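You operate a simulated robot arm through the tools that you are given. There is no shell and no other tool.

You run a simulated robot arm. Do the job below in one go: nothing can be reset, and whatever is moved stays where it is left.

JOB
Blow the wet pink can dry in the yellow holder.
Fine: yellow dial to 6 bar and left there, blue switch on, then hold the white button till the drops are gone; switch off. The other can stays; no spray. Set down upright: what you pick out.
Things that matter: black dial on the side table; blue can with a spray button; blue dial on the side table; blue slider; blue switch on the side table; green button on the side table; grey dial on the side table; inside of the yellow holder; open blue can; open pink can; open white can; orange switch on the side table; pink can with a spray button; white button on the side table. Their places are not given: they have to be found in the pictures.

It is judged by the outcome, as a careful person would: the job done as asked, and still so three seconds after it is handed in. It fails if anything else is knocked over, pushed out of place, dropped, spilled or broken.

ROBOT AND FRAMES
A 6-joint arm with a two-finger parallel gripper, fixed in place. Base frame: the origin is on the floor under the middle of its stand, x ahead of it, y to its left, z up. Lengths are in m, angles in rad, forces in N, time in s.
It reaches about 0.852 m from its shoulder. Its first joint turns from -2.007 to 2.007 rad. Payload 3.43 kg.
The TCP is the grasp point between the finger pads, 0.034 m short of the fingertips. In the tool frame z runs along the fingers and y along their closing line. The gripper opens to 0.128 m. The fingers are 0.024 m wide and 0.012 m thick; the gripper's body (0.048 by 0.13 m) begins 0.096 m behind the TCP.
Orientation is told as [roll, pitch, yaw] about the base's x, y, z axes, in that order, counted from this pose: with the fingers straight down and closing along the base's y, the tool's x points along the base's -x, its y along +y and its z along -z.

CONTROLS
- The arm moves only by the tool arm_command. Its arguments are lists of equal length, an entry for each row: "xyz": the shift along the tool's x, y, z in units of 200 mm (1.0 is 200 mm), a list of three; "rotation": the turn, a rotation vector about the tool's x, y, z in units of 45 degrees (1.0 is 45 degrees), a list of three; "fingers": the finger opening in mm, from 0 to 128. In form: {"xyz": [[tx, ty, tz], ...], "rotation": [[rx, ry, rz], ...], "fingers": [fingers, ...]}. A call has 1 to 20 rows; each row is the pose to reach, as a shift and turn from the pose commanded when the call began, along the tool's axes at that moment. A call with a number of a shift or a turn outside -1 to 1 is refused whole. A row lasts 0.2 s, in which the tool goes at most 0.05 m and 0.15 rad; a call with a longer step from one row to the next is refused whole, and so is a gripper value outside its range. Where a pose cannot be reached the arm comes as near as it can. A force on the tool above 40 N (or 10 N above the force at the start of the call, whichever is more), or a blocked arm, ends the call early, and 0.2 s more pass. Each finger travels about 0.153 m/s and halts on what it meets, pressing with about 42 N; the grip force reading is that of the motor and also rises with nothing between the fingers. The clock runs only during rows and for 0.2 s after the last one: add rows that repeat a pose to give the fingers time. The reply holds the time, the measured pose of the TCP, the force on the tool along the base axes, the opening and the grip force, in the units named above and with some noise, with the torque about the TCP (base axes, N m) and any sound that the robot's microphone picked up, and new pictures: "show" is both (left out), scene, wrist or none.
- Cameras (640 x 400 px; columns grow to the right, rows downward): "scene" is fixed at [0.2213, 0.5014, 1.4924]; the picture's right is [-0.42, 0.91, 0.00], its down [0.81, 0.38, -0.44] and it looks along [-0.40, -0.19, -0.90] (base axes); focal length 214 px, centre (320, 200). "wrist" rides on the gripper at [0.076, -0.011, -0.16] in the tool frame; the picture's right is [0.15, 0.99, 0.00], its down [-0.88, 0.13, -0.46] and it looks along [-0.45, 0.07, 0.89] (tool axes); focal length 234 px, centre (320, 200).
- raise_lower(by): slides the trunk up (or, below 0, down) by that many m; the arm rides with it, the base frame stays. It gives what a move gives, with no picture.
- probe_pixels(camera, pixels): for up to 12 pixels [column, row] of the newest picture of that camera ("zoom" is the newest enlarged one), the place [x, y, z] in the base frame of the surface seen there, good to about 0.003 m. The clock stands still meanwhile.
- inspect(camera, box): a new picture of the part [left, top, right, bottom] of that camera's present view, enlarged. The clock stands still meanwhile.
- sign_off(): hands the job in; it is judged then, once.

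Unless the task says otherwise, let go and move clear before handing in.

The tools are called after "Emit:" as name(argument=value, ...) on one line, values as JSON. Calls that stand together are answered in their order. arm_command: Moves the arm, as the interface text tells. Its arguments: {"type":"object","properties":{"xyz":{"type":"array"},"rotation":{"type":"array"},"fingers":{"type":"array"},"show":{"type":"string","enum":["both","scene","wrist","none"]}},"required":["xyz","rotation","fingers"]} The other tools are called the same way: raise_lower (by) moves the trunk up or down; probe_pixels (camera, pixels) gives the place of the surface under pixels of a picture; inspect (camera, box) takes an enlarged picture of a part of a camera's view; sign_off () hands the job in.

At the start:

```text
clock: 0.0
position: [0.0174, 0.3746, 1.2411]
ee_rot: [-0.002, 0.0, 0.0]
force: [-0.5, 0.4, -0.7]
wrist_torque: [0.0, -0.01, 0.0]
finger_gap: 0.1283
grasp_force: 0.1
trunk travel left (down, up): [-0.875, 0.115]
```

scene: 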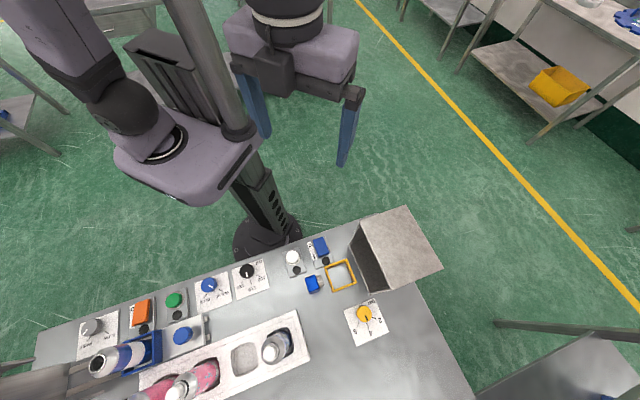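
wrist: 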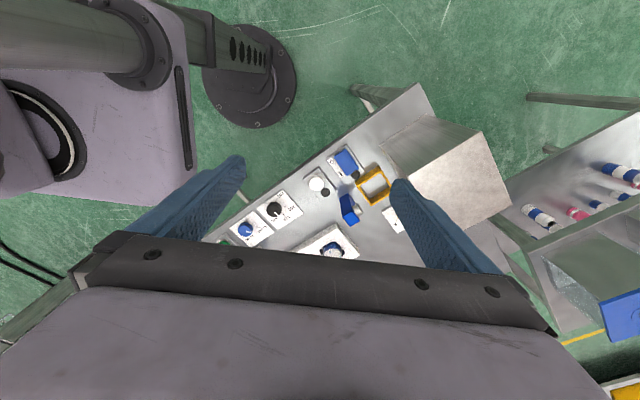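

The scene picture shows the side table with dials around (90,326), (208,285), (247,270), the yellow dial at (364,313), the yellow holder at (341,274), and the cans in a tray around (160-290, 345-390). I'll enlarge these areas before moving anything.

Emit:
inspect(camera="scene", box=[30, 220, 230, 400])

Emit:
inspect(camera="scene", box=[220, 220, 420, 400])

```text
2.22 times, centred on (130, 310) of scene
```

zoom: 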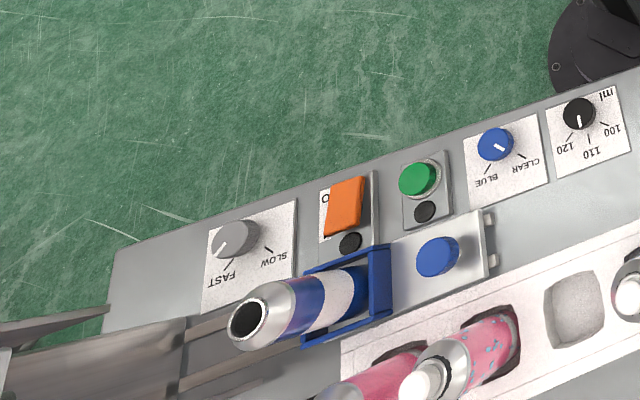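

```text
2.22 times, centred on (320, 310) of scene
```

zoom: 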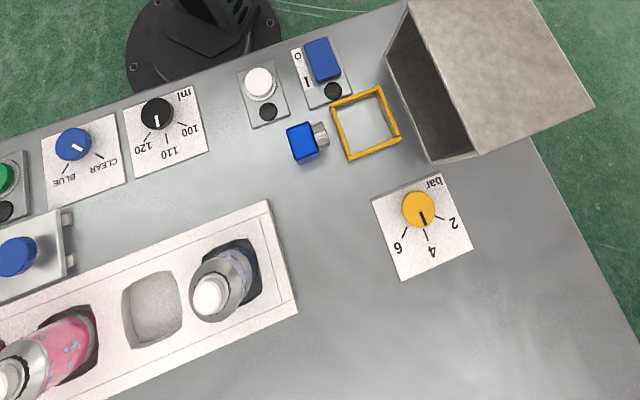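

The zooms show a speckled (wet?) pink can at scene (195,380), a second pink can cut off at (155,390), and a can with a white top at (275,348). I'll probe the table, devices and cans for their positions.

Emit:
probe_pixels(camera="scene", pixels=[[364, 313], [341, 274], [292, 257], [320, 246], [314, 284], [380, 330], [272, 352], [245, 358], [205, 375], [178, 391], [300, 330], [400, 350]])

Emit:
probe_pixels(camera="scene", pixels=[[92, 326], [141, 312], [174, 299], [208, 285], [247, 271], [183, 336], [130, 355], [97, 366], [150, 394], [400, 215], [440, 265], [365, 285]])

```text
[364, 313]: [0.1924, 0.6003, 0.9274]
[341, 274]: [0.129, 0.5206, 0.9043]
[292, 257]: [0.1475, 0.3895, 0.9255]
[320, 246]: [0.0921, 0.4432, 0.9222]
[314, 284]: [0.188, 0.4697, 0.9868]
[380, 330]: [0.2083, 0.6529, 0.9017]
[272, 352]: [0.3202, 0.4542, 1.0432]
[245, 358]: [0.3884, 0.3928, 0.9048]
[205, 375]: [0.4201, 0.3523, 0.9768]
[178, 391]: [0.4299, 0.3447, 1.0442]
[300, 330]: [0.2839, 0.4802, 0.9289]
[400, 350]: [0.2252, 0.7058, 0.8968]
```

```text
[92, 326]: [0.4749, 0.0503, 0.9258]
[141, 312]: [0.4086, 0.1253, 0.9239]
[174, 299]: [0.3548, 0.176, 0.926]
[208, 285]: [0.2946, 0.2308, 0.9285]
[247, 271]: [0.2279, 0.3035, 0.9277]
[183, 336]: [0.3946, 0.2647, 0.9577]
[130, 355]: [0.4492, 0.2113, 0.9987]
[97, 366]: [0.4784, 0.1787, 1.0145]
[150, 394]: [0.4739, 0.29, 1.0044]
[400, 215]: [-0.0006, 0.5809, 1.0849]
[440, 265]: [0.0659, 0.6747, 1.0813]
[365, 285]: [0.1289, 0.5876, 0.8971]
```

The table top is at about z 0.90, and the row of devices runs along roughly (-0.70, 0.71) in the base frame. Can tops reach about z 1.05, so I'll move the gripper 0.2 m along +x at its present height to see the tray with the wrist camera.

Emit:
arm_command(xyz=[[-0.2, 0, 0], [-0.4, 0, 0], [-0.6, 0, 0], [-0.8, 0, 0], [-1.0, 0, 0], [-1.0, 0, 0]], rotation=[[0, 0, 0], [0, 0, 0], [0, 0, 0], [0, 0, 0], [0, 0, 0], [0, 0, 0]], fingers=[128, 128, 128, 128, 128, 128])

```text
clock: 1.4
position: [0.2172, 0.3743, 1.2423]
ee_rot: [-0.001, 0.001, 0.0]
force: [0.0, -0.2, 0.3]
wrist_torque: [0.0, -0.04, 0.0]
finger_gap: 0.1278
grasp_force: 0.0
trunk travel left (down, up): [-0.875, 0.115]
```

scene: 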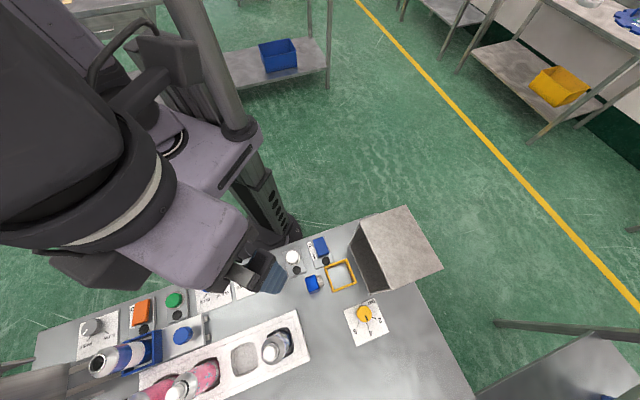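
wrist: 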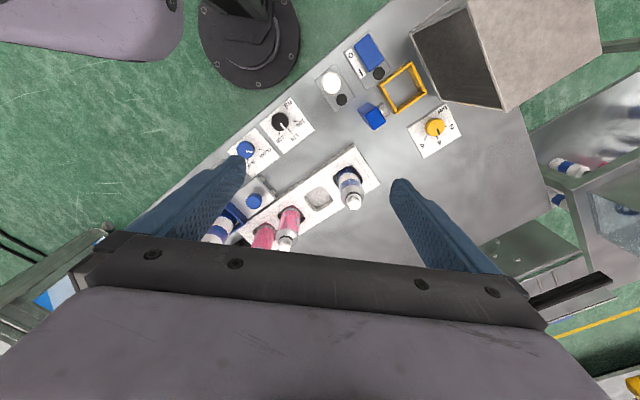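

The wrist picture now shows both pink cans at about (263,236) and (290,222), a white/blue can at (350,190), and the control row. I'll enlarge it.

Emit:
inspect(camera="wrist", box=[190, 130, 390, 255])

Emit:
inspect(camera="wrist", box=[300, 20, 480, 160])

```text
3.20 times, centred on (290, 192) of wrist
```

zoom: 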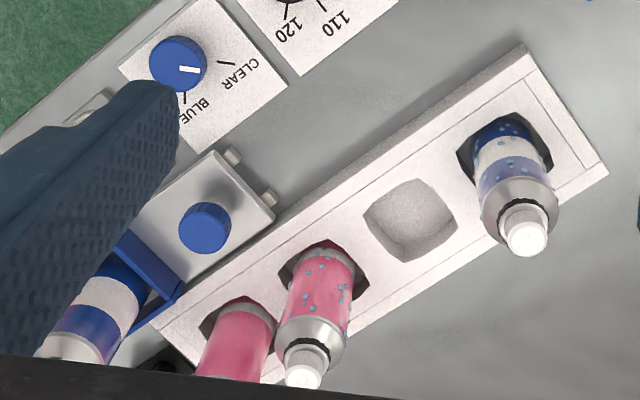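

```text
2.86 times, centred on (390, 90) of wrist
```

zoom: 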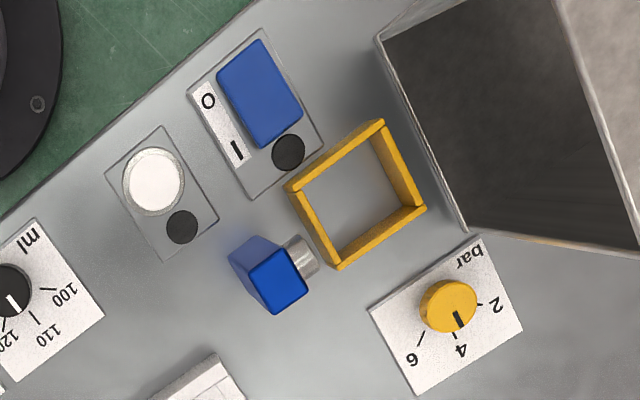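

The pink can at wrist zoom (315,310) has the blue drops and a white spray button, so it is the target. The blue can with a spray button, at zoom (510,190), is wet too and must stay. The yellow dial points near 4, so I'll go above it for a straight-down look.

Emit:
arm_command(xyz=[[0.025, 0.2, 0], [0.05, 0.4, 0], [0.075, 0.6, 0.05], [0.1, 0.8, 0.1], [0.125, 1.0, 0.2], [0.125, 1.0, 0.3], [0.125, 1.0, 0.3]], rotation=[[0, 0, 0], [0, 0, 0], [0, 0, 0], [0, 0, 0], [0, 0, 0], [0, 0, 0], [0, 0, 0]], fingers=[100, 80, 60, 60, 60, 60, 60])

```text
clock: 3.0
position: [0.1856, 0.545, 1.1742]
ee_rot: [0.001, 0.0, -0.001]
force: [0.0, -0.3, 0.3]
wrist_torque: [-0.01, 0.04, -0.04]
finger_gap: 0.0599
grasp_force: 0.0
out of reach, approached as far as the arm can: row 4, 5, 6, 7
trunk travel left (down, up): [-0.875, 0.115]
```

scene: 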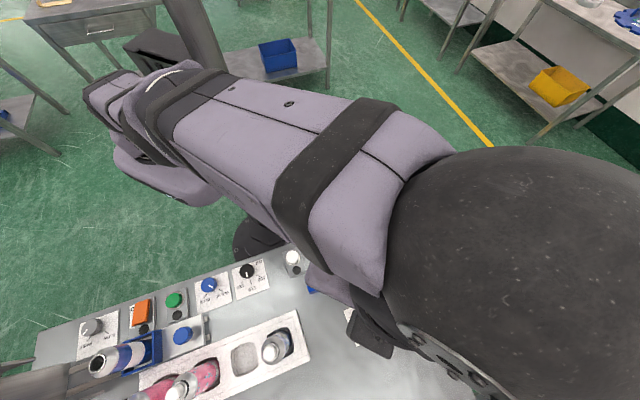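
wrist: 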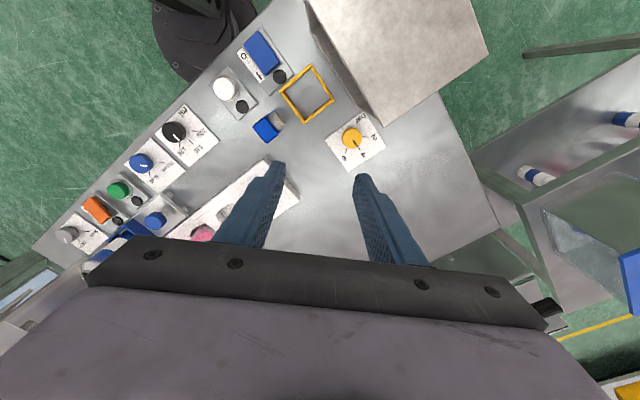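

The arm could not reach over the dial at this height: it stopped at (0.186, 0.545). I'll probe the carriage and arm in the scene to learn the shoulder height, and probe the box and holder corners in the wrist picture.

Emit:
probe_pixels(camera="scene", pixels=[[195, 190], [130, 110], [105, 90], [260, 110], [340, 180], [220, 60]])

Emit:
probe_pixels(camera="wrist", pixels=[[307, 6], [375, 125], [486, 53], [345, 110], [310, 66], [332, 97], [306, 123], [281, 93], [307, 95], [352, 136], [268, 127], [278, 118]])

Emit:
inspect(camera="wrist", box=[220, 20, 400, 180])

```text
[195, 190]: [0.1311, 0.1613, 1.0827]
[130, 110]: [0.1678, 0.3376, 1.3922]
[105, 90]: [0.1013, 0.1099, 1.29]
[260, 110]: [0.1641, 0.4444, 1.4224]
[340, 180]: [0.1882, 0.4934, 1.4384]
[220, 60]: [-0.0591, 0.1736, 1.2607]
```

```text
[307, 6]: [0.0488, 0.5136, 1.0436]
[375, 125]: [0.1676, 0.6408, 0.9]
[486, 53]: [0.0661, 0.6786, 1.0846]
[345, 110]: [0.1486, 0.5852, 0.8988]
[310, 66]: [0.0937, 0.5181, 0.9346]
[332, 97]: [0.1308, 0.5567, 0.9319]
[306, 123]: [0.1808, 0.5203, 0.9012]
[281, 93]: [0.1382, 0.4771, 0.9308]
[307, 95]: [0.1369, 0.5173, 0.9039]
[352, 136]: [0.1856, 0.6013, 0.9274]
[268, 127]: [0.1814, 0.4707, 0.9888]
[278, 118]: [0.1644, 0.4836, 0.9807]
```

```text
2.50 times, centred on (310, 100) of wrist
```

zoom: 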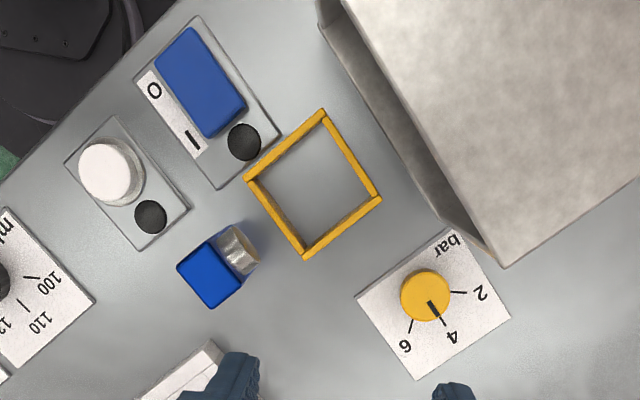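

The holder frame top is at about z 0.932, with its corners giving a centre near (0.1345, 0.517), and the knob top is at z 0.927. I'll probe the ticks and pointer of the yellow dial and the box corners in this zoom.

Emit:
probe_pixels(camera="zoom", pixels=[[425, 294], [431, 305], [441, 317], [460, 293], [474, 293], [441, 323], [445, 331], [411, 322], [407, 333], [438, 226], [512, 258], [350, 10]])

Emit:
probe_pixels(camera="zoom", pixels=[[358, 299], [450, 230], [510, 318], [415, 378], [104, 168], [150, 216], [195, 75], [215, 125], [185, 45], [242, 142], [210, 270], [240, 247]])

```text
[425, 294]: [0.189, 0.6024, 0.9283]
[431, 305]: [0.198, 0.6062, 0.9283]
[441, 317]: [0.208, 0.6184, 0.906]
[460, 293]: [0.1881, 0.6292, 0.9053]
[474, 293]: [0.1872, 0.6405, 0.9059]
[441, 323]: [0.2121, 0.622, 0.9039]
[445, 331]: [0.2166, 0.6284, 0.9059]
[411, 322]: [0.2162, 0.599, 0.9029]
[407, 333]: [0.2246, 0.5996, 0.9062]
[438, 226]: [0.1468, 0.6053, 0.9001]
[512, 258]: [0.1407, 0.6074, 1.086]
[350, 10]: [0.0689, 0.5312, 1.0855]
```

```text
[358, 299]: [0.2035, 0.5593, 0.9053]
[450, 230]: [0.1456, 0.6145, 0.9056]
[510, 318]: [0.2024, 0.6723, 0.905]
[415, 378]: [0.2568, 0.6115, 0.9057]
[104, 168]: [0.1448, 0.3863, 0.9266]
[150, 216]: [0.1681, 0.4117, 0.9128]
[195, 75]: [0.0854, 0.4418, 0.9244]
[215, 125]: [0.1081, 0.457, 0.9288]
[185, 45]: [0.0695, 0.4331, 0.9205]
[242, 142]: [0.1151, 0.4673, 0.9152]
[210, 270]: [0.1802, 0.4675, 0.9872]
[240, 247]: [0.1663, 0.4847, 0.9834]
```

The pointer sits at 4, at about 44° in the base frame. The 6 tick is at about -5°, so the knob has to turn about 49° clockwise seen from above. The box's top front corner is at about (0.141, 0.607, 1.086), close to the dial, so I'll go lower here first to find the reach limits.

Emit:
arm_command(xyz=[[0, 0, 0.15], [0, 0, 0.3], [0, 0, 0.4], [0, 0, 0.4]], rotation=[[0, 0, 0], [0, 0, 0], [0, 0, 0], [0, 0, 0]], fingers=[60, 60, 60, 60])

```text
clock: 4.0
position: [0.1846, 0.5446, 1.0932]
ee_rot: [0.001, 0.001, 0.0]
force: [0.7, -0.1, 0.4]
wrist_torque: [0.0, 0.0, 0.02]
finger_gap: 0.06
grasp_force: 0.0
trunk travel left (down, up): [-0.875, 0.115]
```

scene: 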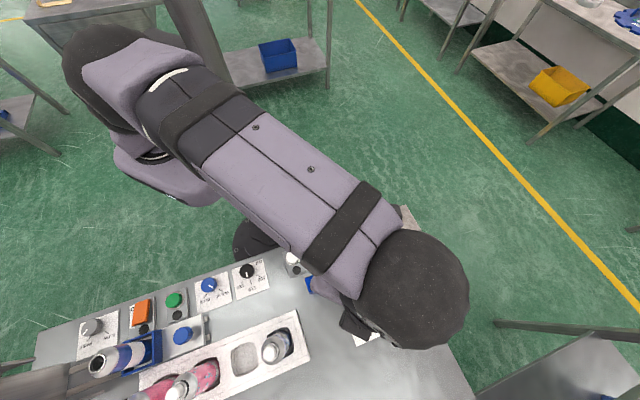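
wrist: 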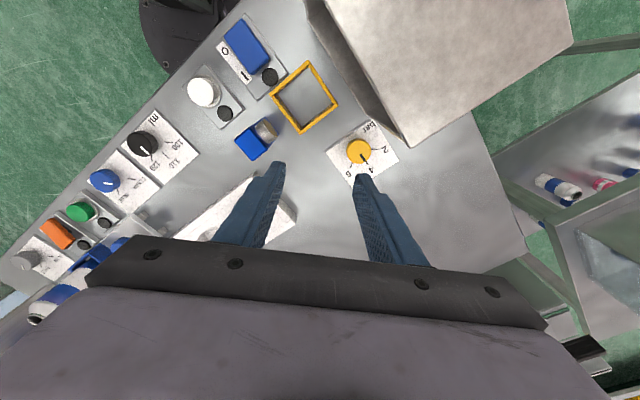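

The commanded pose was clipped to what is reachable, and the down move is fine: now at (0.185, 0.545, 1.093). I'll move over the dial at about (0.190, 0.602) and turn to yaw +18° for the grip.

Emit:
arm_command(xyz=[[-0.01, 0.1, 0], [-0.02, 0.2, 0], [-0.027, 0.287, 0], [-0.027, 0.287, 0]], rotation=[[0, 0, -0.15], [0, 0, -0.3], [0, 0, -0.4], [0, 0, -0.4]], fingers=[60, 60, 60, 60])

```text
clock: 5.0
position: [0.1841, 0.5732, 1.0858]
ee_rot: [0.001, 0.0, 0.315]
force: [0.8, -0.1, 0.3]
wrist_torque: [0.02, -0.02, -0.01]
finger_gap: 0.0601
grasp_force: 0.0
out of reach, approached as far as the arm can: row 2, 3, 4
trunk travel left (down, up): [-0.875, 0.115]
```

scene: 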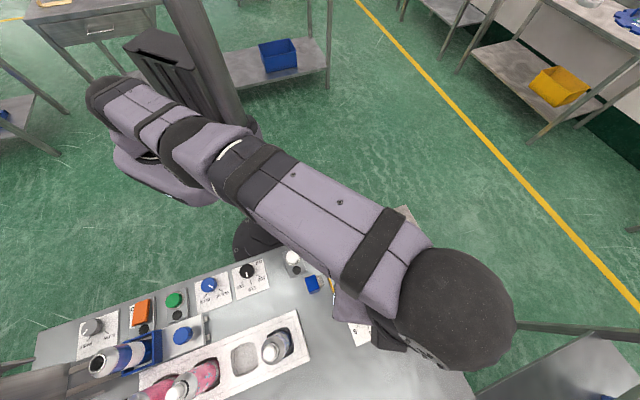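
wrist: 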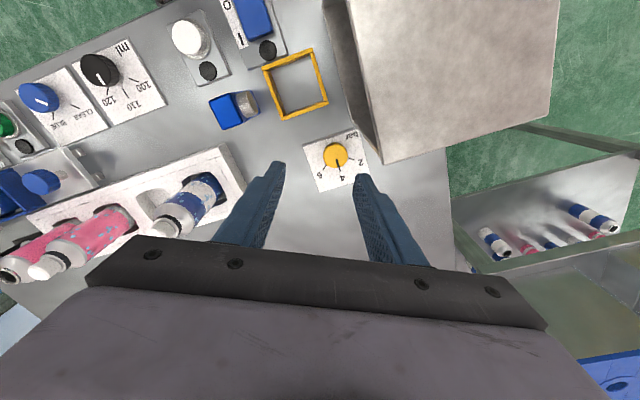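

The arm stopped at (0.184, 0.573, 1.086), about 3 cm short of the dial, and reach was better lower down. I'll lower to z≈0.99, which keeps the fingertips above the knob at 0.956, and then try outward again.

Emit:
arm_command(xyz=[[0, 0, 0.2], [0, 0, 0.4], [0, 0, 0.475], [-0.0735, 0.1285, 0.475], [-0.0735, 0.1285, 0.475]], rotation=[[0, 0, 0], [0, 0, 0], [0, 0, 0], [0, 0, 0], [0, 0, 0]], fingers=[60, 60, 60, 60, 60])

```text
clock: 6.2
position: [0.1886, 0.5868, 0.9896]
ee_rot: [0.0, -0.001, 0.314]
force: [0.6, 0.3, -0.5]
wrist_torque: [0.03, 0.04, -0.02]
finger_gap: 0.06
grasp_force: 0.0
out of reach, approached as far as the arm can: row 4, 5
trunk travel left (down, up): [-0.875, 0.115]
```

scene: 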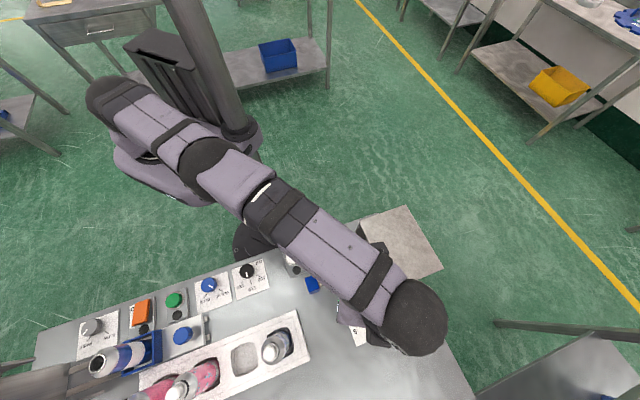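
wrist: 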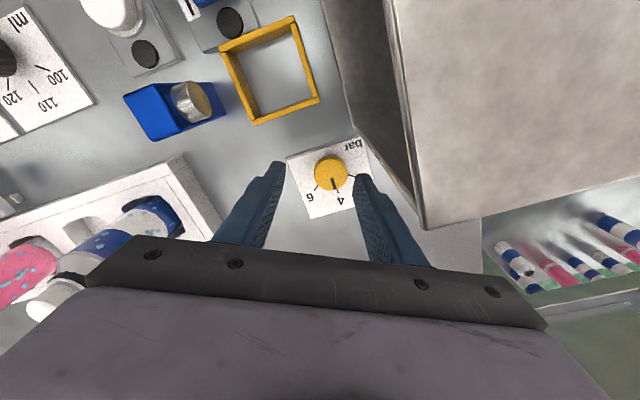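

Now at (0.1886, 0.5868, 0.9896), still about 1.5 cm short with vertical fingers, so I'll need a small outward tilt. Before that I want to see how the gripper and wrist camera mount sit relative to the box, so I'll enlarge the scene there.

Emit:
inspect(camera="scene", box=[290, 200, 470, 380])

Emit:
inspect(camera="wrist", box=[240, 100, 440, 240])

```text
2.22 times, centred on (380, 290) of scene
```

zoom: 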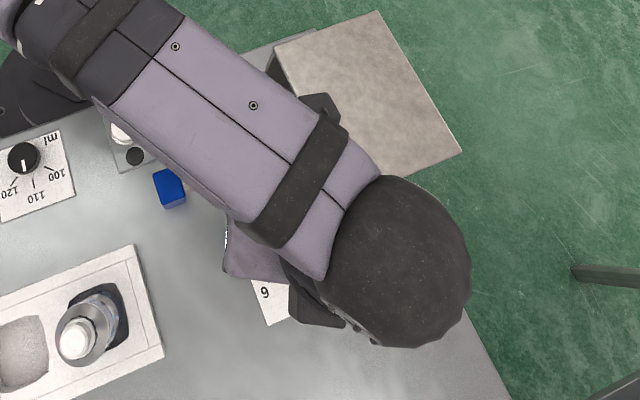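

```text
2.86 times, centred on (340, 170) of wrist
```

zoom: 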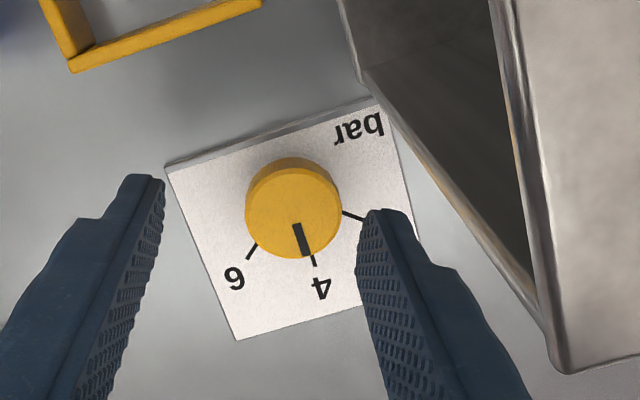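

In the scene zoom there are black parts at zoom (320,105) over the box edge and (315,310) near the dial. I'll probe those to see whether they are wrist parts or a camera housing, together with dial points in the wrist picture.

Emit:
probe_pixels(camera="scene", pixels=[[380, 246], [384, 250], [378, 341], [385, 345], [336, 303], [345, 315], [410, 320], [440, 320], [352, 310], [378, 258], [350, 320], [395, 349]])

Emit:
probe_pixels(camera="zoom", pixels=[[297, 200], [297, 225], [304, 250], [316, 264], [252, 252], [247, 258], [345, 213], [362, 218], [165, 167], [378, 100], [237, 340], [560, 355]])

```text
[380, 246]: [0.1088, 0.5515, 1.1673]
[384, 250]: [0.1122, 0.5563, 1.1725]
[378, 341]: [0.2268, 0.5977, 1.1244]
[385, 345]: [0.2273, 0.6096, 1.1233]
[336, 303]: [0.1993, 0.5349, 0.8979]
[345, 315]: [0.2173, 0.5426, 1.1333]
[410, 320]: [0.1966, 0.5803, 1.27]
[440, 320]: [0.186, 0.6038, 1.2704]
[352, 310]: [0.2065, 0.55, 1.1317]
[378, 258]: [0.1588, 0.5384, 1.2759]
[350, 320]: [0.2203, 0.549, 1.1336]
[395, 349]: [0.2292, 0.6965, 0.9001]
```

```text
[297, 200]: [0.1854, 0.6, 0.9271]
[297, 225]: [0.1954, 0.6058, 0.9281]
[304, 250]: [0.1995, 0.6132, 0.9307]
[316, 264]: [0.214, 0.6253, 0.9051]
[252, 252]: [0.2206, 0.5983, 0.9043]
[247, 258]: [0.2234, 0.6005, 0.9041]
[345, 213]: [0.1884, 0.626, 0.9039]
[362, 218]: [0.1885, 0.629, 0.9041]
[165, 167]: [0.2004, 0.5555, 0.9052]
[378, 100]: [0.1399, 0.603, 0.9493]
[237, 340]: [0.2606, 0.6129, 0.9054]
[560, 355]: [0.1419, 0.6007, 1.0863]
```

The probe at (380,246) shows the wrist camera housing has a real body near (0.109, 0.552, 1.167), and the box top is at 1.086, so I must keep the housing off the box when gripping the dial. I'll rise, narrow the fingers and turn the wrist the other way to see both attachments from the scene camera.

Emit:
arm_command(xyz=[[0.02, -0.03, -0.16], [0.058, -0.081, -0.325], [0.058, -0.081, -0.325], [0.058, -0.081, -0.325], [0.058, -0.081, -0.325], [0.058, -0.081, -0.325], [0.058, -0.081, -0.325], [0.058, -0.081, -0.325]], rotation=[[0, 0, 0], [0, 0, 0], [0, 0, 0.18], [0, 0, 0.36], [0, 0, 0.54], [0, 0, 0.72], [0, 0, 0.9], [0, 0, 1.0]], fingers=[44, 44, 44, 44, 44, 44, 44, 44], show="none")

Emit:
arm_command(xyz=[[0, 0, 0], [0, 0, 0], [0, 0, 0], [0, 0, 0], [0, 0, 0], [0, 0, 0]], rotation=[[0, 0, 0.18], [0, 0, 0.36], [0, 0, 0.54], [0, 0, 0.72], [0, 0, 0.9], [0, 0, 0.95]], fingers=[44, 44, 44, 44, 44, 44])

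```text
clock: 8.0
position: [0.1822, 0.568, 1.0551]
ee_rot: [0.0, -0.001, -0.473]
force: [0.2, -0.8, -0.4]
wrist_torque: [0.0, 0.01, 0.0]
finger_gap: 0.044
grasp_force: 0.0
trunk travel left (down, up): [-0.875, 0.115]
```

```text
clock: 9.4
position: [0.1823, 0.5691, 1.0534]
ee_rot: [0.0, 0.001, -1.222]
force: [-0.3, -0.1, 0.2]
wrist_torque: [0.02, -0.01, 0.0]
finger_gap: 0.044
grasp_force: 0.1
trunk travel left (down, up): [-0.875, 0.115]
```

scene: 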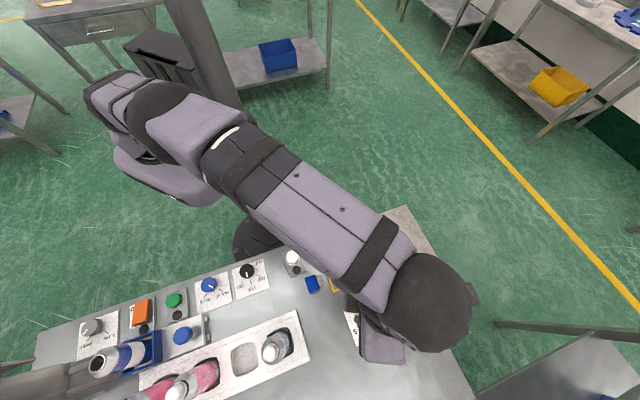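
wrist: 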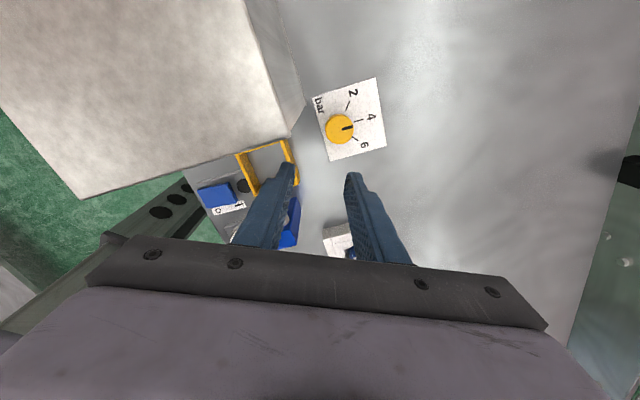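

Yaw is now -70° and a small black bump shows at scene (473,293), right of the wrist sphere. I'll enlarge it, and the dial in the wrist view.

Emit:
inspect(camera="scene", box=[330, 230, 500, 380])

Emit:
inspect(camera="wrist", box=[270, 60, 430, 180])

```text
2.67 times, centred on (415, 305) of scene
```

zoom: 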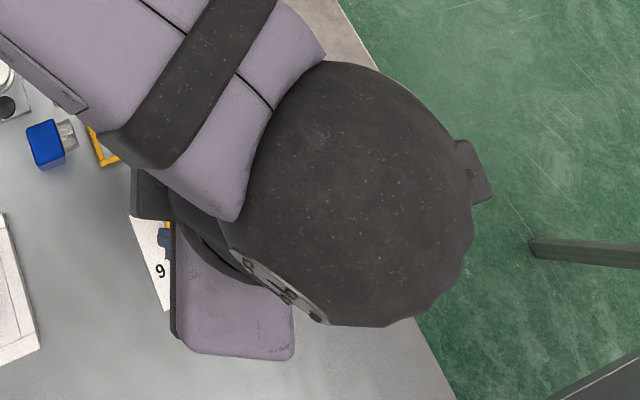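

```text
3.33 times, centred on (350, 120) of wrist
```

zoom: 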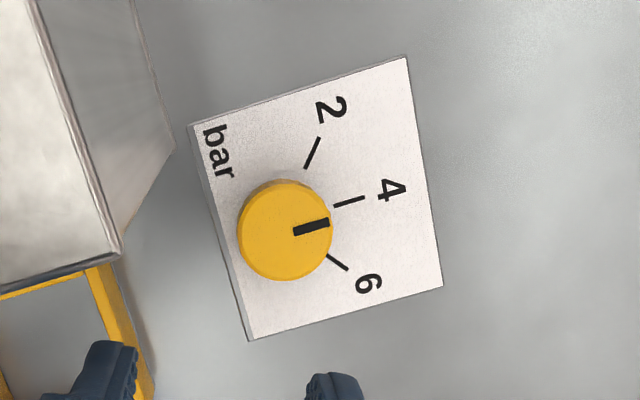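

The pointer is parallel to the 4 tick, and 6 lies about 50° further clockwise seen from above. I'll probe the black camera housing and the black block in a fresh scene zoom.

Emit:
inspect(camera="scene", box=[330, 230, 500, 380])

Emit:
probe_pixels(camera="zoom", pixels=[[462, 145], [475, 150], [488, 172], [492, 190], [480, 200], [150, 178], [137, 190], [134, 212], [160, 215], [175, 330], [290, 350], [235, 310]])

```text
2.67 times, centred on (415, 305) of scene
```

zoom: 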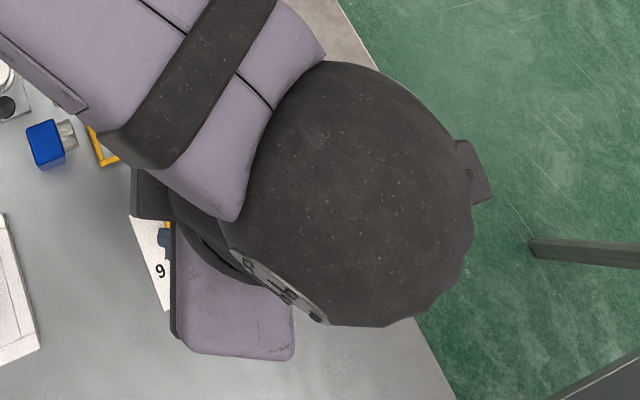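

```text
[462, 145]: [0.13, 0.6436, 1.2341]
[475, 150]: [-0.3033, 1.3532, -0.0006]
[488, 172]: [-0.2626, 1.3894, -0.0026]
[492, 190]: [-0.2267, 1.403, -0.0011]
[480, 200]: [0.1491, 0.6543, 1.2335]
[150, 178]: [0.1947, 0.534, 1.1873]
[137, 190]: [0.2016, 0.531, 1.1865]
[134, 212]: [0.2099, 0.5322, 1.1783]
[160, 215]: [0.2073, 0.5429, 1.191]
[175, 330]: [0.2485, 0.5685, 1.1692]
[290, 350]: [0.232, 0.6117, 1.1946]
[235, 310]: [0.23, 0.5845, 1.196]
```

The camera housing sits about 0.18 above the TCP and the block about 0.135, so I'll work the dial at yaws of -57° to -75°, where both stay clear of the box, with a 5° outward lean and about three short turns. First I'll refine the knob centre in the wrist view.

Emit:
inspect(camera="wrist", box=[300, 80, 390, 170])

```text
4.44 times, centred on (345, 125) of wrist
```

zoom: 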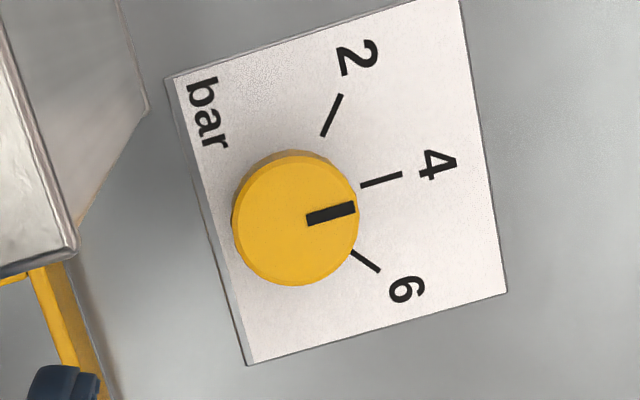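

I'll probe the knob rim, pointer and ticks in this closer zoom.

Emit:
probe_pixels(camera="zoom", pixels=[[295, 222], [240, 222], [350, 230], [295, 170], [295, 278], [323, 134], [342, 97], [362, 186], [401, 174], [353, 253], [378, 271], [330, 214]])

Emit:
probe_pixels(camera="zoom", pixels=[[310, 219], [350, 209], [168, 80], [460, 4], [506, 292], [247, 363], [75, 252], [147, 108], [70, 245], [40, 262], [60, 258], [90, 240]])

```text
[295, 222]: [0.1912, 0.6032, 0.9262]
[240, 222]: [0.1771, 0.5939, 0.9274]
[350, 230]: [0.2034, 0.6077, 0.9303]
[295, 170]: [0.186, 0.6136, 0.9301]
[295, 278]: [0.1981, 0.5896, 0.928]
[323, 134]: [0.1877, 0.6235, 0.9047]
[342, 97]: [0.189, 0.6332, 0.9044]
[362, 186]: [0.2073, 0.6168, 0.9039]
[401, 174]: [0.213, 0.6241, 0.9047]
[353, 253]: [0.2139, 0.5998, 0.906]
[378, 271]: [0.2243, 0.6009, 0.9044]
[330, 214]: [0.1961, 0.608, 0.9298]
```

```text
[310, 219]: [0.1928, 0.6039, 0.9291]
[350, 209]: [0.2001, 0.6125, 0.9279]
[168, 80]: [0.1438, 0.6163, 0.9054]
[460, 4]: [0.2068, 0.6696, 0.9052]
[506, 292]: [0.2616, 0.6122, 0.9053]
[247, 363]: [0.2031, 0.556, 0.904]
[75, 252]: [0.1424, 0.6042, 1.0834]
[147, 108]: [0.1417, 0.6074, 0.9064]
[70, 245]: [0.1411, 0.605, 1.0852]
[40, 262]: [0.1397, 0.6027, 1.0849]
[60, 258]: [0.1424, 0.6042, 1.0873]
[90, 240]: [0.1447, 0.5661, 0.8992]
```

The knob centre is about (0.1905, 0.6013), knob diameter is about 34 mm, and its top is at z 0.929. I'll lean the tool 5° outward at yaw -66° and try to reach over the knob at z≈0.985.

Emit:
arm_command(xyz=[[0, 0, 0.1], [0.03, 0.02, 0.25], [0.08, 0.05, 0.34], [0.1373, 0.0936, 0.34], [0.1373, 0.0936, 0.34], [0.1373, 0.0936, 0.34]], rotation=[[-0.0736, 0.0833, -0.0889], [-0.0736, 0.0833, -0.0889], [-0.0736, 0.0833, -0.0889], [-0.0736, 0.0833, -0.0889], [-0.0736, 0.0833, -0.0889], [-0.0736, 0.0833, -0.0889]], fingers=[46, 46, 46, 46, 46, 46])

```text
clock: 10.8
position: [0.1963, 0.5943, 0.9856]
ee_rot: [0.056, 0.051, -1.142]
force: [8.9, -16.6, 3.0]
wrist_torque: [1.42, 1.27, 1.26]
finger_gap: 0.0457
grasp_force: 0.0
trunk travel left (down, up): [-0.875, 0.115]
stopped in row 6: the force on the tool passed its limit at 41 N (the readings are from after the stop); the commanded pose is now the measured one
```

scene: 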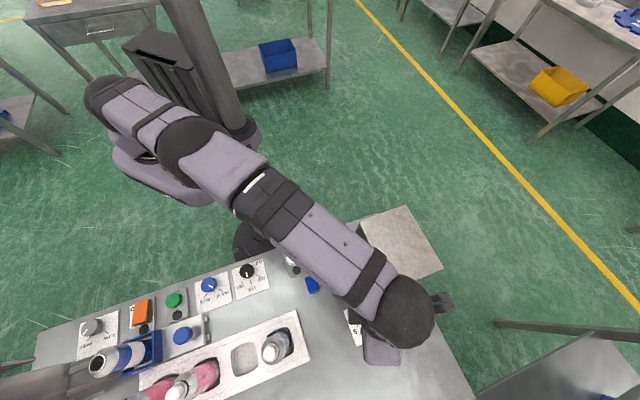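
wrist: 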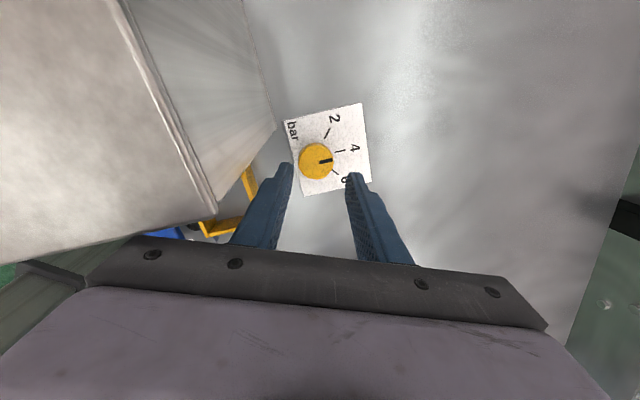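

The tool met about 41 N pointing along (0.47, -0.88), so the gripper body's corner touched the box's front edge. At this yaw the body sticks into the box side. I'll back straight off and up, then check that the box has not moved.

Emit:
arm_command(xyz=[[-0.069, 0.007, 0], [-0.1, 0.007, -0.2], [-0.1, 0.007, -0.4], [-0.1, 0.007, -0.4]], rotation=[[0, 0, 0], [0, 0, 0], [0, 0, 0], [0, 0, 0]], fingers=[46, 46, 46, 46])

Emit:
inspect(camera="scene", box=[350, 190, 500, 360])

```text
clock: 11.8
position: [0.1979, 0.5761, 1.0612]
ee_rot: [0.056, 0.053, -1.143]
force: [-0.4, 0.7, -0.5]
wrist_torque: [0.01, 0.01, -0.01]
finger_gap: 0.0459
grasp_force: 0.1
trunk travel left (down, up): [-0.875, 0.115]
```

scene: 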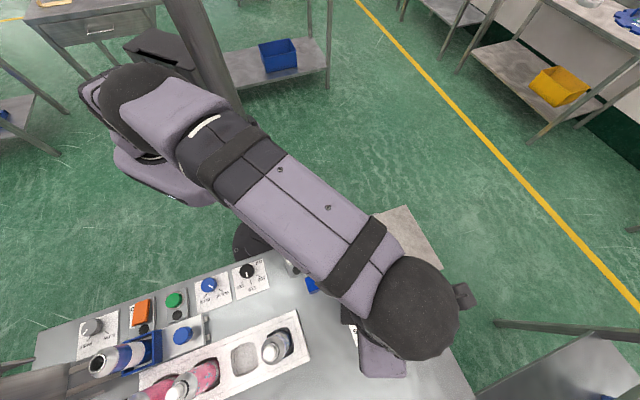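
wrist: 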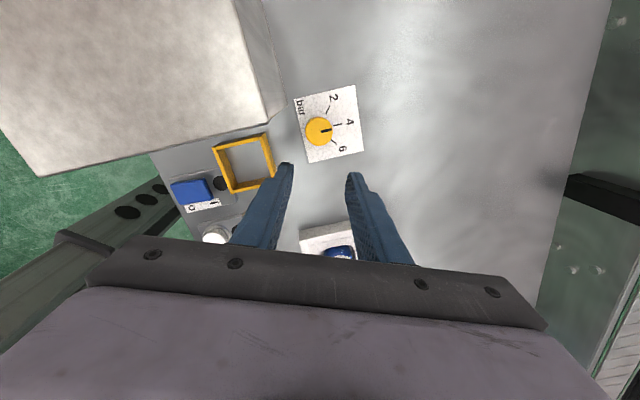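

```text
2.35 times, centred on (425, 275) of scene
```

zoom: 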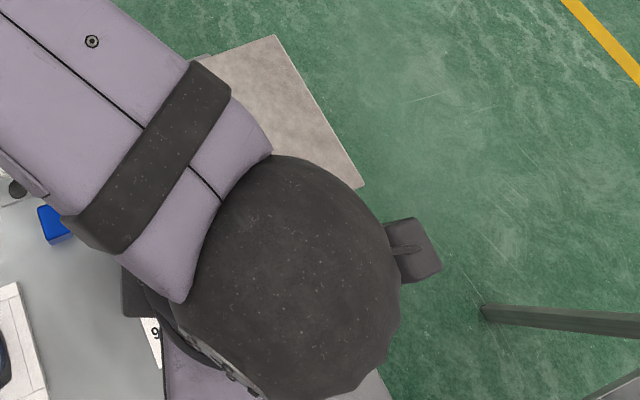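

The force is back to zero and the box corners at scene (405,206) and (443,268) look unchanged. I'll probe them to be sure, along with the camera housing at zoom (420,250).

Emit:
probe_pixels(camera="zoom", pixels=[[395, 225], [418, 222], [438, 265], [410, 280], [425, 250], [405, 265], [358, 183], [272, 42], [140, 300], [126, 290], [128, 312]])

Emit:
probe_pixels(camera="wrist", pixels=[[266, 123], [262, 121], [284, 108], [235, 3], [277, 131], [42, 172], [319, 131], [274, 172], [268, 135], [218, 150], [233, 193], [243, 165]])

```text
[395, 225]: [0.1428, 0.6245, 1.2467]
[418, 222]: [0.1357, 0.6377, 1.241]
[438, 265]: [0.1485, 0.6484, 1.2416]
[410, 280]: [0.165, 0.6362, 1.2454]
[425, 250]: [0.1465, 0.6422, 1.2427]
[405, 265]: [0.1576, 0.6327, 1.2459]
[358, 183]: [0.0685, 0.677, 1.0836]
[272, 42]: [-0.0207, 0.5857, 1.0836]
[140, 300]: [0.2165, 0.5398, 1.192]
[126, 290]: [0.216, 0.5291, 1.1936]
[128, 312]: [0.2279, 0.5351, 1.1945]
```

```text
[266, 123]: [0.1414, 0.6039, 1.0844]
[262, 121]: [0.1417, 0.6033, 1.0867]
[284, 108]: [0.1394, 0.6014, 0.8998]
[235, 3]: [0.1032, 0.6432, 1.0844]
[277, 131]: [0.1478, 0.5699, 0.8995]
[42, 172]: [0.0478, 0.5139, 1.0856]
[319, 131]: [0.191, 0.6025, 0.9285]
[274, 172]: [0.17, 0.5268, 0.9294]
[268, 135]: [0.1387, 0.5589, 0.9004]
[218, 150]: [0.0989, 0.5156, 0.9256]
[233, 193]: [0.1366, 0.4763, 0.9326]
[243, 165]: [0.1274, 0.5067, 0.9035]
```

The box is exactly where it was, with its top front corner still at (0.141, 0.604, 1.085). I'll straighten the tool, rise slightly, swing to about yaw -15° with everything well above the box, and approach from there.

Emit:
arm_command(xyz=[[-0.0745, -0.078, 0], [-0.0745, -0.078, 0]], rotation=[[0.0713, -0.0675, 0], [0.0713, -0.0675, 0]], fingers=[46, 46], show="none")

Emit:
arm_command(xyz=[[0, 0, 0], [0, 0, 0], [0, 0, 0], [0, 0, 0], [0, 0, 0], [0, 0, 0], [0, 0, 0]], rotation=[[0, 0, -0.18], [0, 0, -0.36], [0, 0, -0.54], [0, 0, -0.72], [0, 0, -0.9], [0, 0, -1.0], [0, 0, -1.0]], fingers=[46, 46, 46, 46, 46, 46, 46], show="none")

```text
clock: 12.4
position: [0.1893, 0.5557, 1.0597]
ee_rot: [0.0, -0.002, -1.145]
force: [-0.8, 0.3, -0.5]
wrist_torque: [-0.02, 0.03, -0.03]
finger_gap: 0.0458
grasp_force: 0.1
trunk travel left (down, up): [-0.875, 0.115]
```

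```text
clock: 14.0
position: [0.1917, 0.5558, 1.0614]
ee_rot: [-0.001, 0.0, -0.357]
force: [0.0, 0.3, -0.1]
wrist_torque: [0.0, -0.02, -0.02]
finger_gap: 0.0459
grasp_force: 0.1
trunk travel left (down, up): [-0.875, 0.115]
```

Now vertical at yaw -20.5°, (0.192, 0.556, 1.061), with no contact. I'll go down and out over the knob with a 5° outward lean at yaw -15°, stopping with the fingertips still above the knob.

Emit:
arm_command(xyz=[[0, 0.02, 0.15], [0.02, 0.06, 0.3], [0.05, 0.13, 0.382], [0.085, 0.211, 0.382], [0.085, 0.211, 0.382], [0.085, 0.211, 0.382]], rotation=[[-0.111, -0.005, -0.122], [-0.111, -0.005, -0.122], [-0.111, -0.005, -0.122], [-0.111, -0.005, -0.122], [-0.111, -0.005, -0.122], [-0.111, -0.005, -0.122]], fingers=[46, 46, 46, 46, 46, 46])

```text
clock: 15.4
position: [0.1883, 0.6014, 0.9839]
ee_rot: [0.088, -0.009, -0.263]
force: [0.1, -1.0, 0.6]
wrist_torque: [0.0, -0.02, 0.0]
finger_gap: 0.0458
grasp_force: 0.1
trunk travel left (down, up): [-0.875, 0.115]
```

scene: 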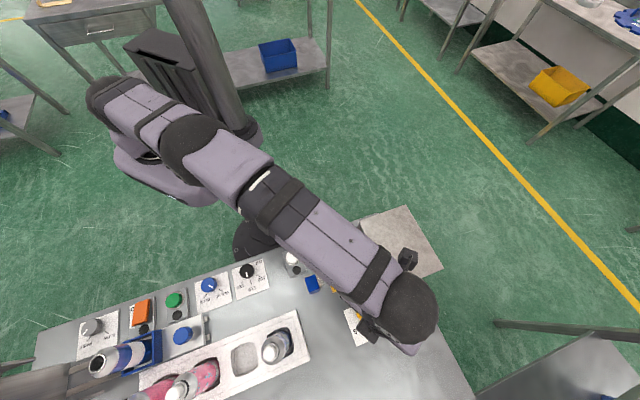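
wrist: 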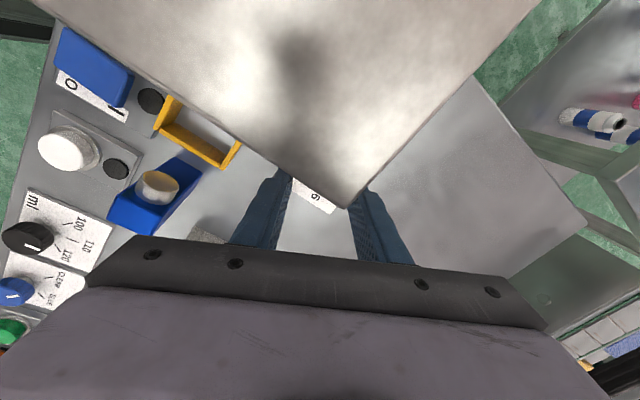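

Reached (0.188, 0.601, 0.984) freely with zero force, although the camera now overlooks the box top and the knob is hidden. I'll lower slowly to z≈0.957 and watch the force for any contact.

Emit:
arm_command(xyz=[[-0.01, -0.024, 0.03], [-0.01, -0.024, 0.07], [-0.01, -0.024, 0.1], [-0.01, -0.024, 0.1335], [-0.01, -0.024, 0.1335]], rotation=[[0, 0, 0], [0, 0, 0], [0, 0, 0], [0, 0, 0], [0, 0, 0]], fingers=[46, 46, 46, 46, 46])

```text
clock: 16.6
position: [0.1906, 0.5984, 0.9549]
ee_rot: [0.088, -0.009, -0.263]
force: [-0.2, 0.3, -0.7]
wrist_torque: [-0.02, 0.0, 0.02]
finger_gap: 0.0462
grasp_force: 0.0
trunk travel left (down, up): [-0.875, 0.115]
```

scene: 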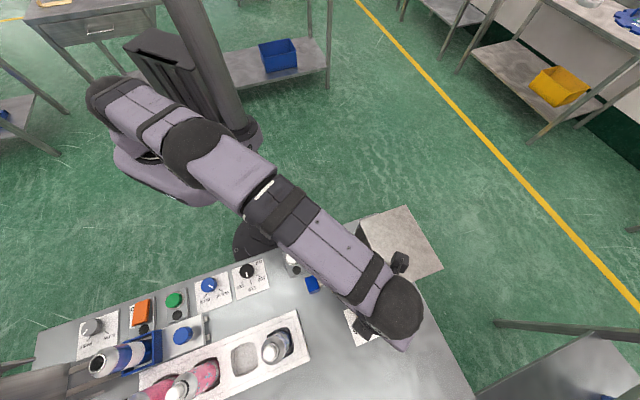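
wrist: 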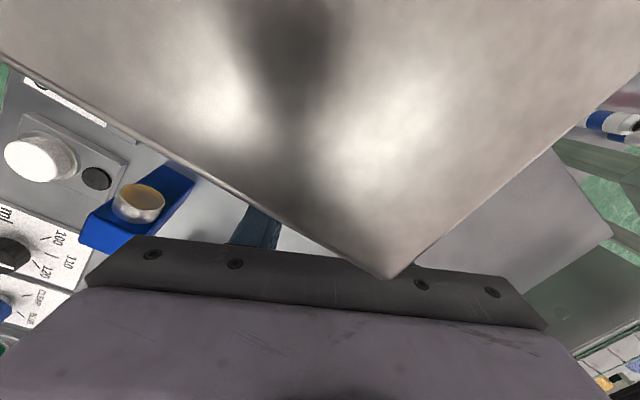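

No contact at z 0.955, where the fingertips are about 8 mm below the knob's top. I'll rotate about the vertical to yaw +9° with the fingers open, then close on the knob.

Emit:
arm_command(xyz=[[0, 0, 0], [0, 0, 0], [0, 0, 0], [0, 0, 0], [0, 0, 0]], rotation=[[-0.0014, 0.0132, -0.15], [-0.0029, 0.0282, -0.32], [-0.0043, 0.0422, -0.48], [-0.0048, 0.0469, -0.533], [-0.0048, 0.0469, -0.533]], fingers=[46, 46, 46, 46, 46])

```text
clock: 17.8
position: [0.191, 0.5977, 0.9569]
ee_rot: [0.087, -0.009, 0.157]
force: [0.1, 0.1, -0.1]
wrist_torque: [0.0, -0.02, -0.03]
finger_gap: 0.046
grasp_force: 0.1
trunk travel left (down, up): [-0.875, 0.115]
```

scene: 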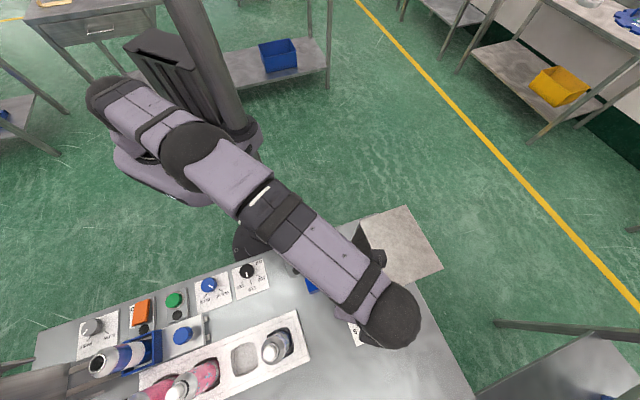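
wrist: 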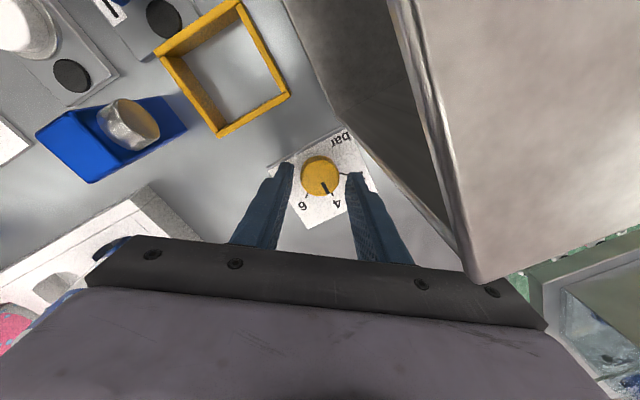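

The knob now shows between the fingertips at wrist (320,176) with the pointer on 4. I'll enlarge it to check centring before closing.

Emit:
inspect(camera="wrist", box=[265, 130, 375, 240])

```text
3.64 times, centred on (320, 185) of wrist
```

zoom: 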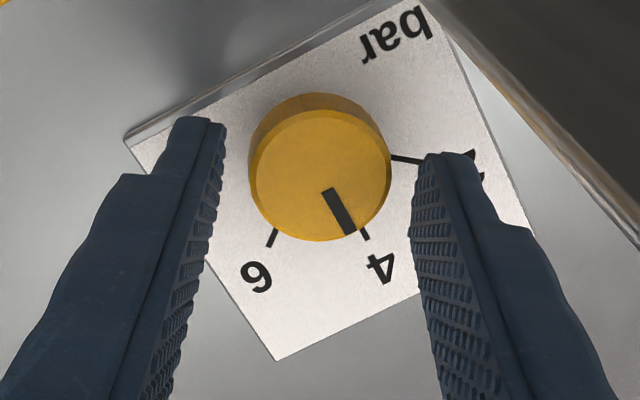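

The knob is centred between the pads. I'll close on it now.

Emit:
arm_command(xyz=[[0, 0, 0], [0, 0, 0], [0, 0, 0], [0, 0, 0]], rotation=[[0, 0, 0], [0, 0, 0], [0, 0, 0], [0, 0, 0]], fingers=[40, 34, 28, 28])

Emit:
inspect(camera="wrist", box=[265, 130, 375, 240])

```text
clock: 18.8
position: [0.1899, 0.5986, 0.9564]
ee_rot: [0.086, -0.008, 0.157]
force: [0.3, -0.4, 0.0]
wrist_torque: [-0.16, -0.05, 0.04]
finger_gap: 0.0337
grasp_force: 45.0
trunk travel left (down, up): [-0.875, 0.115]
```

scene: 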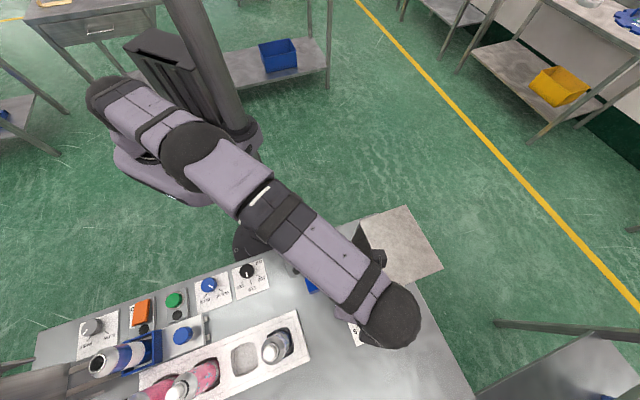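
wrist: 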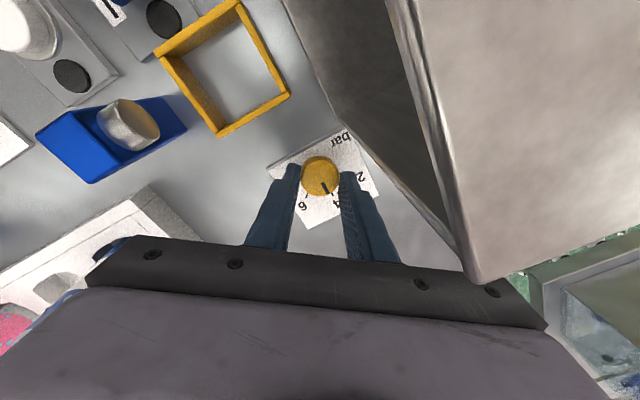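

```text
3.64 times, centred on (320, 185) of wrist
```

zoom: 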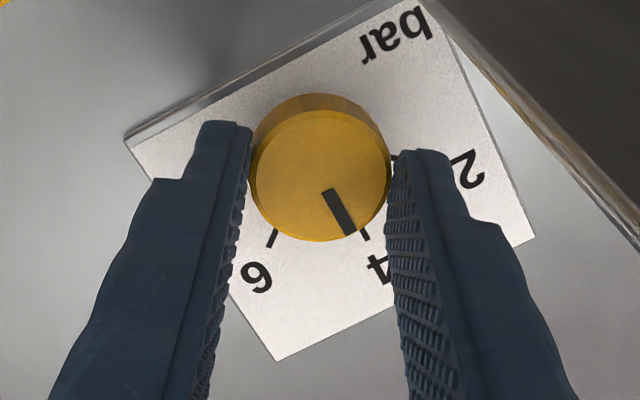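

The grip is good: gap 33.7 mm, which matches the knob, with no side force. I'll turn the knob about 44° clockwise seen from above, about the vertical, keeping the grip.

Emit:
arm_command(xyz=[[0.002, 0.001, 0], [0.0035, 0.0015, 0], [0.005, 0.002, 0], [0.007, 0.003, 0], [0.0085, 0.004, 0], [0.01, 0.0045, 0], [0.01, 0.0045, 0]], rotation=[[0.0014, -0.0139, 0.16], [0.0029, -0.0278, 0.32], [0.0043, -0.0418, 0.48], [0.0058, -0.0557, 0.64], [0.0072, -0.0696, 0.8], [0.0088, -0.0851, 0.978], [0.0088, -0.0851, 0.978]], fingers=[28, 28, 28, 28, 28, 28, 28])

Emit:
inspect(camera="wrist", box=[265, 130, 375, 240])

```text
clock: 20.4
position: [0.1894, 0.5995, 0.956]
ee_rot: [0.087, -0.009, -0.616]
force: [1.7, 0.4, 0.3]
wrist_torque: [-0.42, -0.04, -0.04]
finger_gap: 0.0335
grasp_force: 45.3
trunk travel left (down, up): [-0.875, 0.115]
```

scene: 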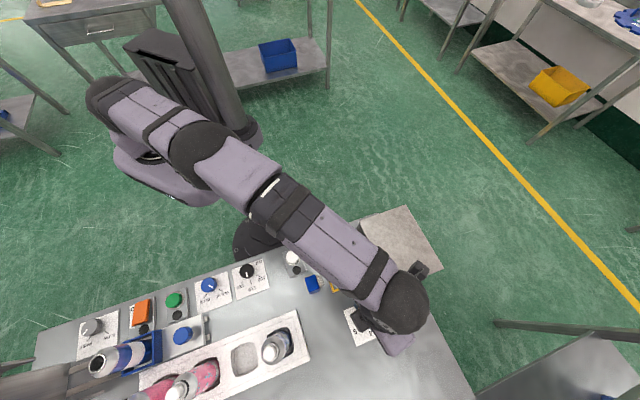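
wrist: 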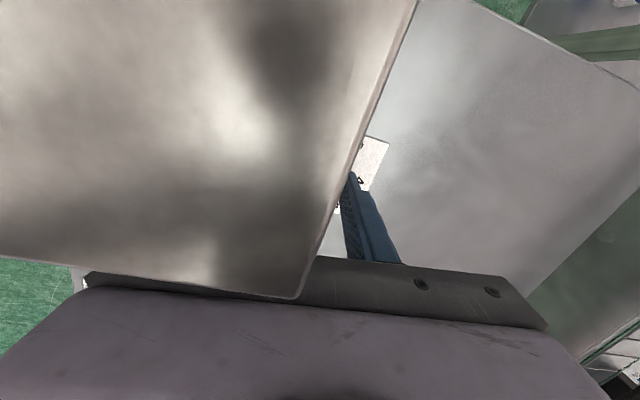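

```text
3.64 times, centred on (320, 185) of wrist
```

zoom: 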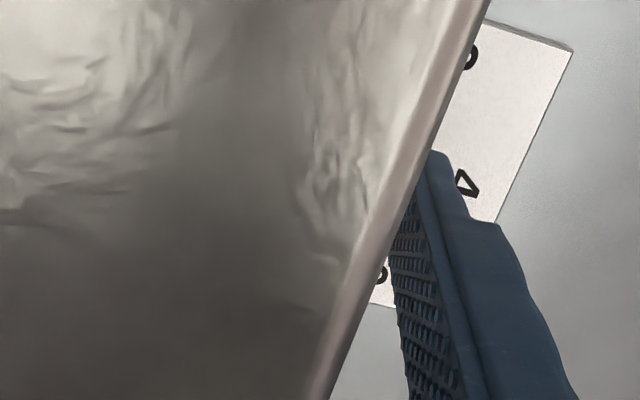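

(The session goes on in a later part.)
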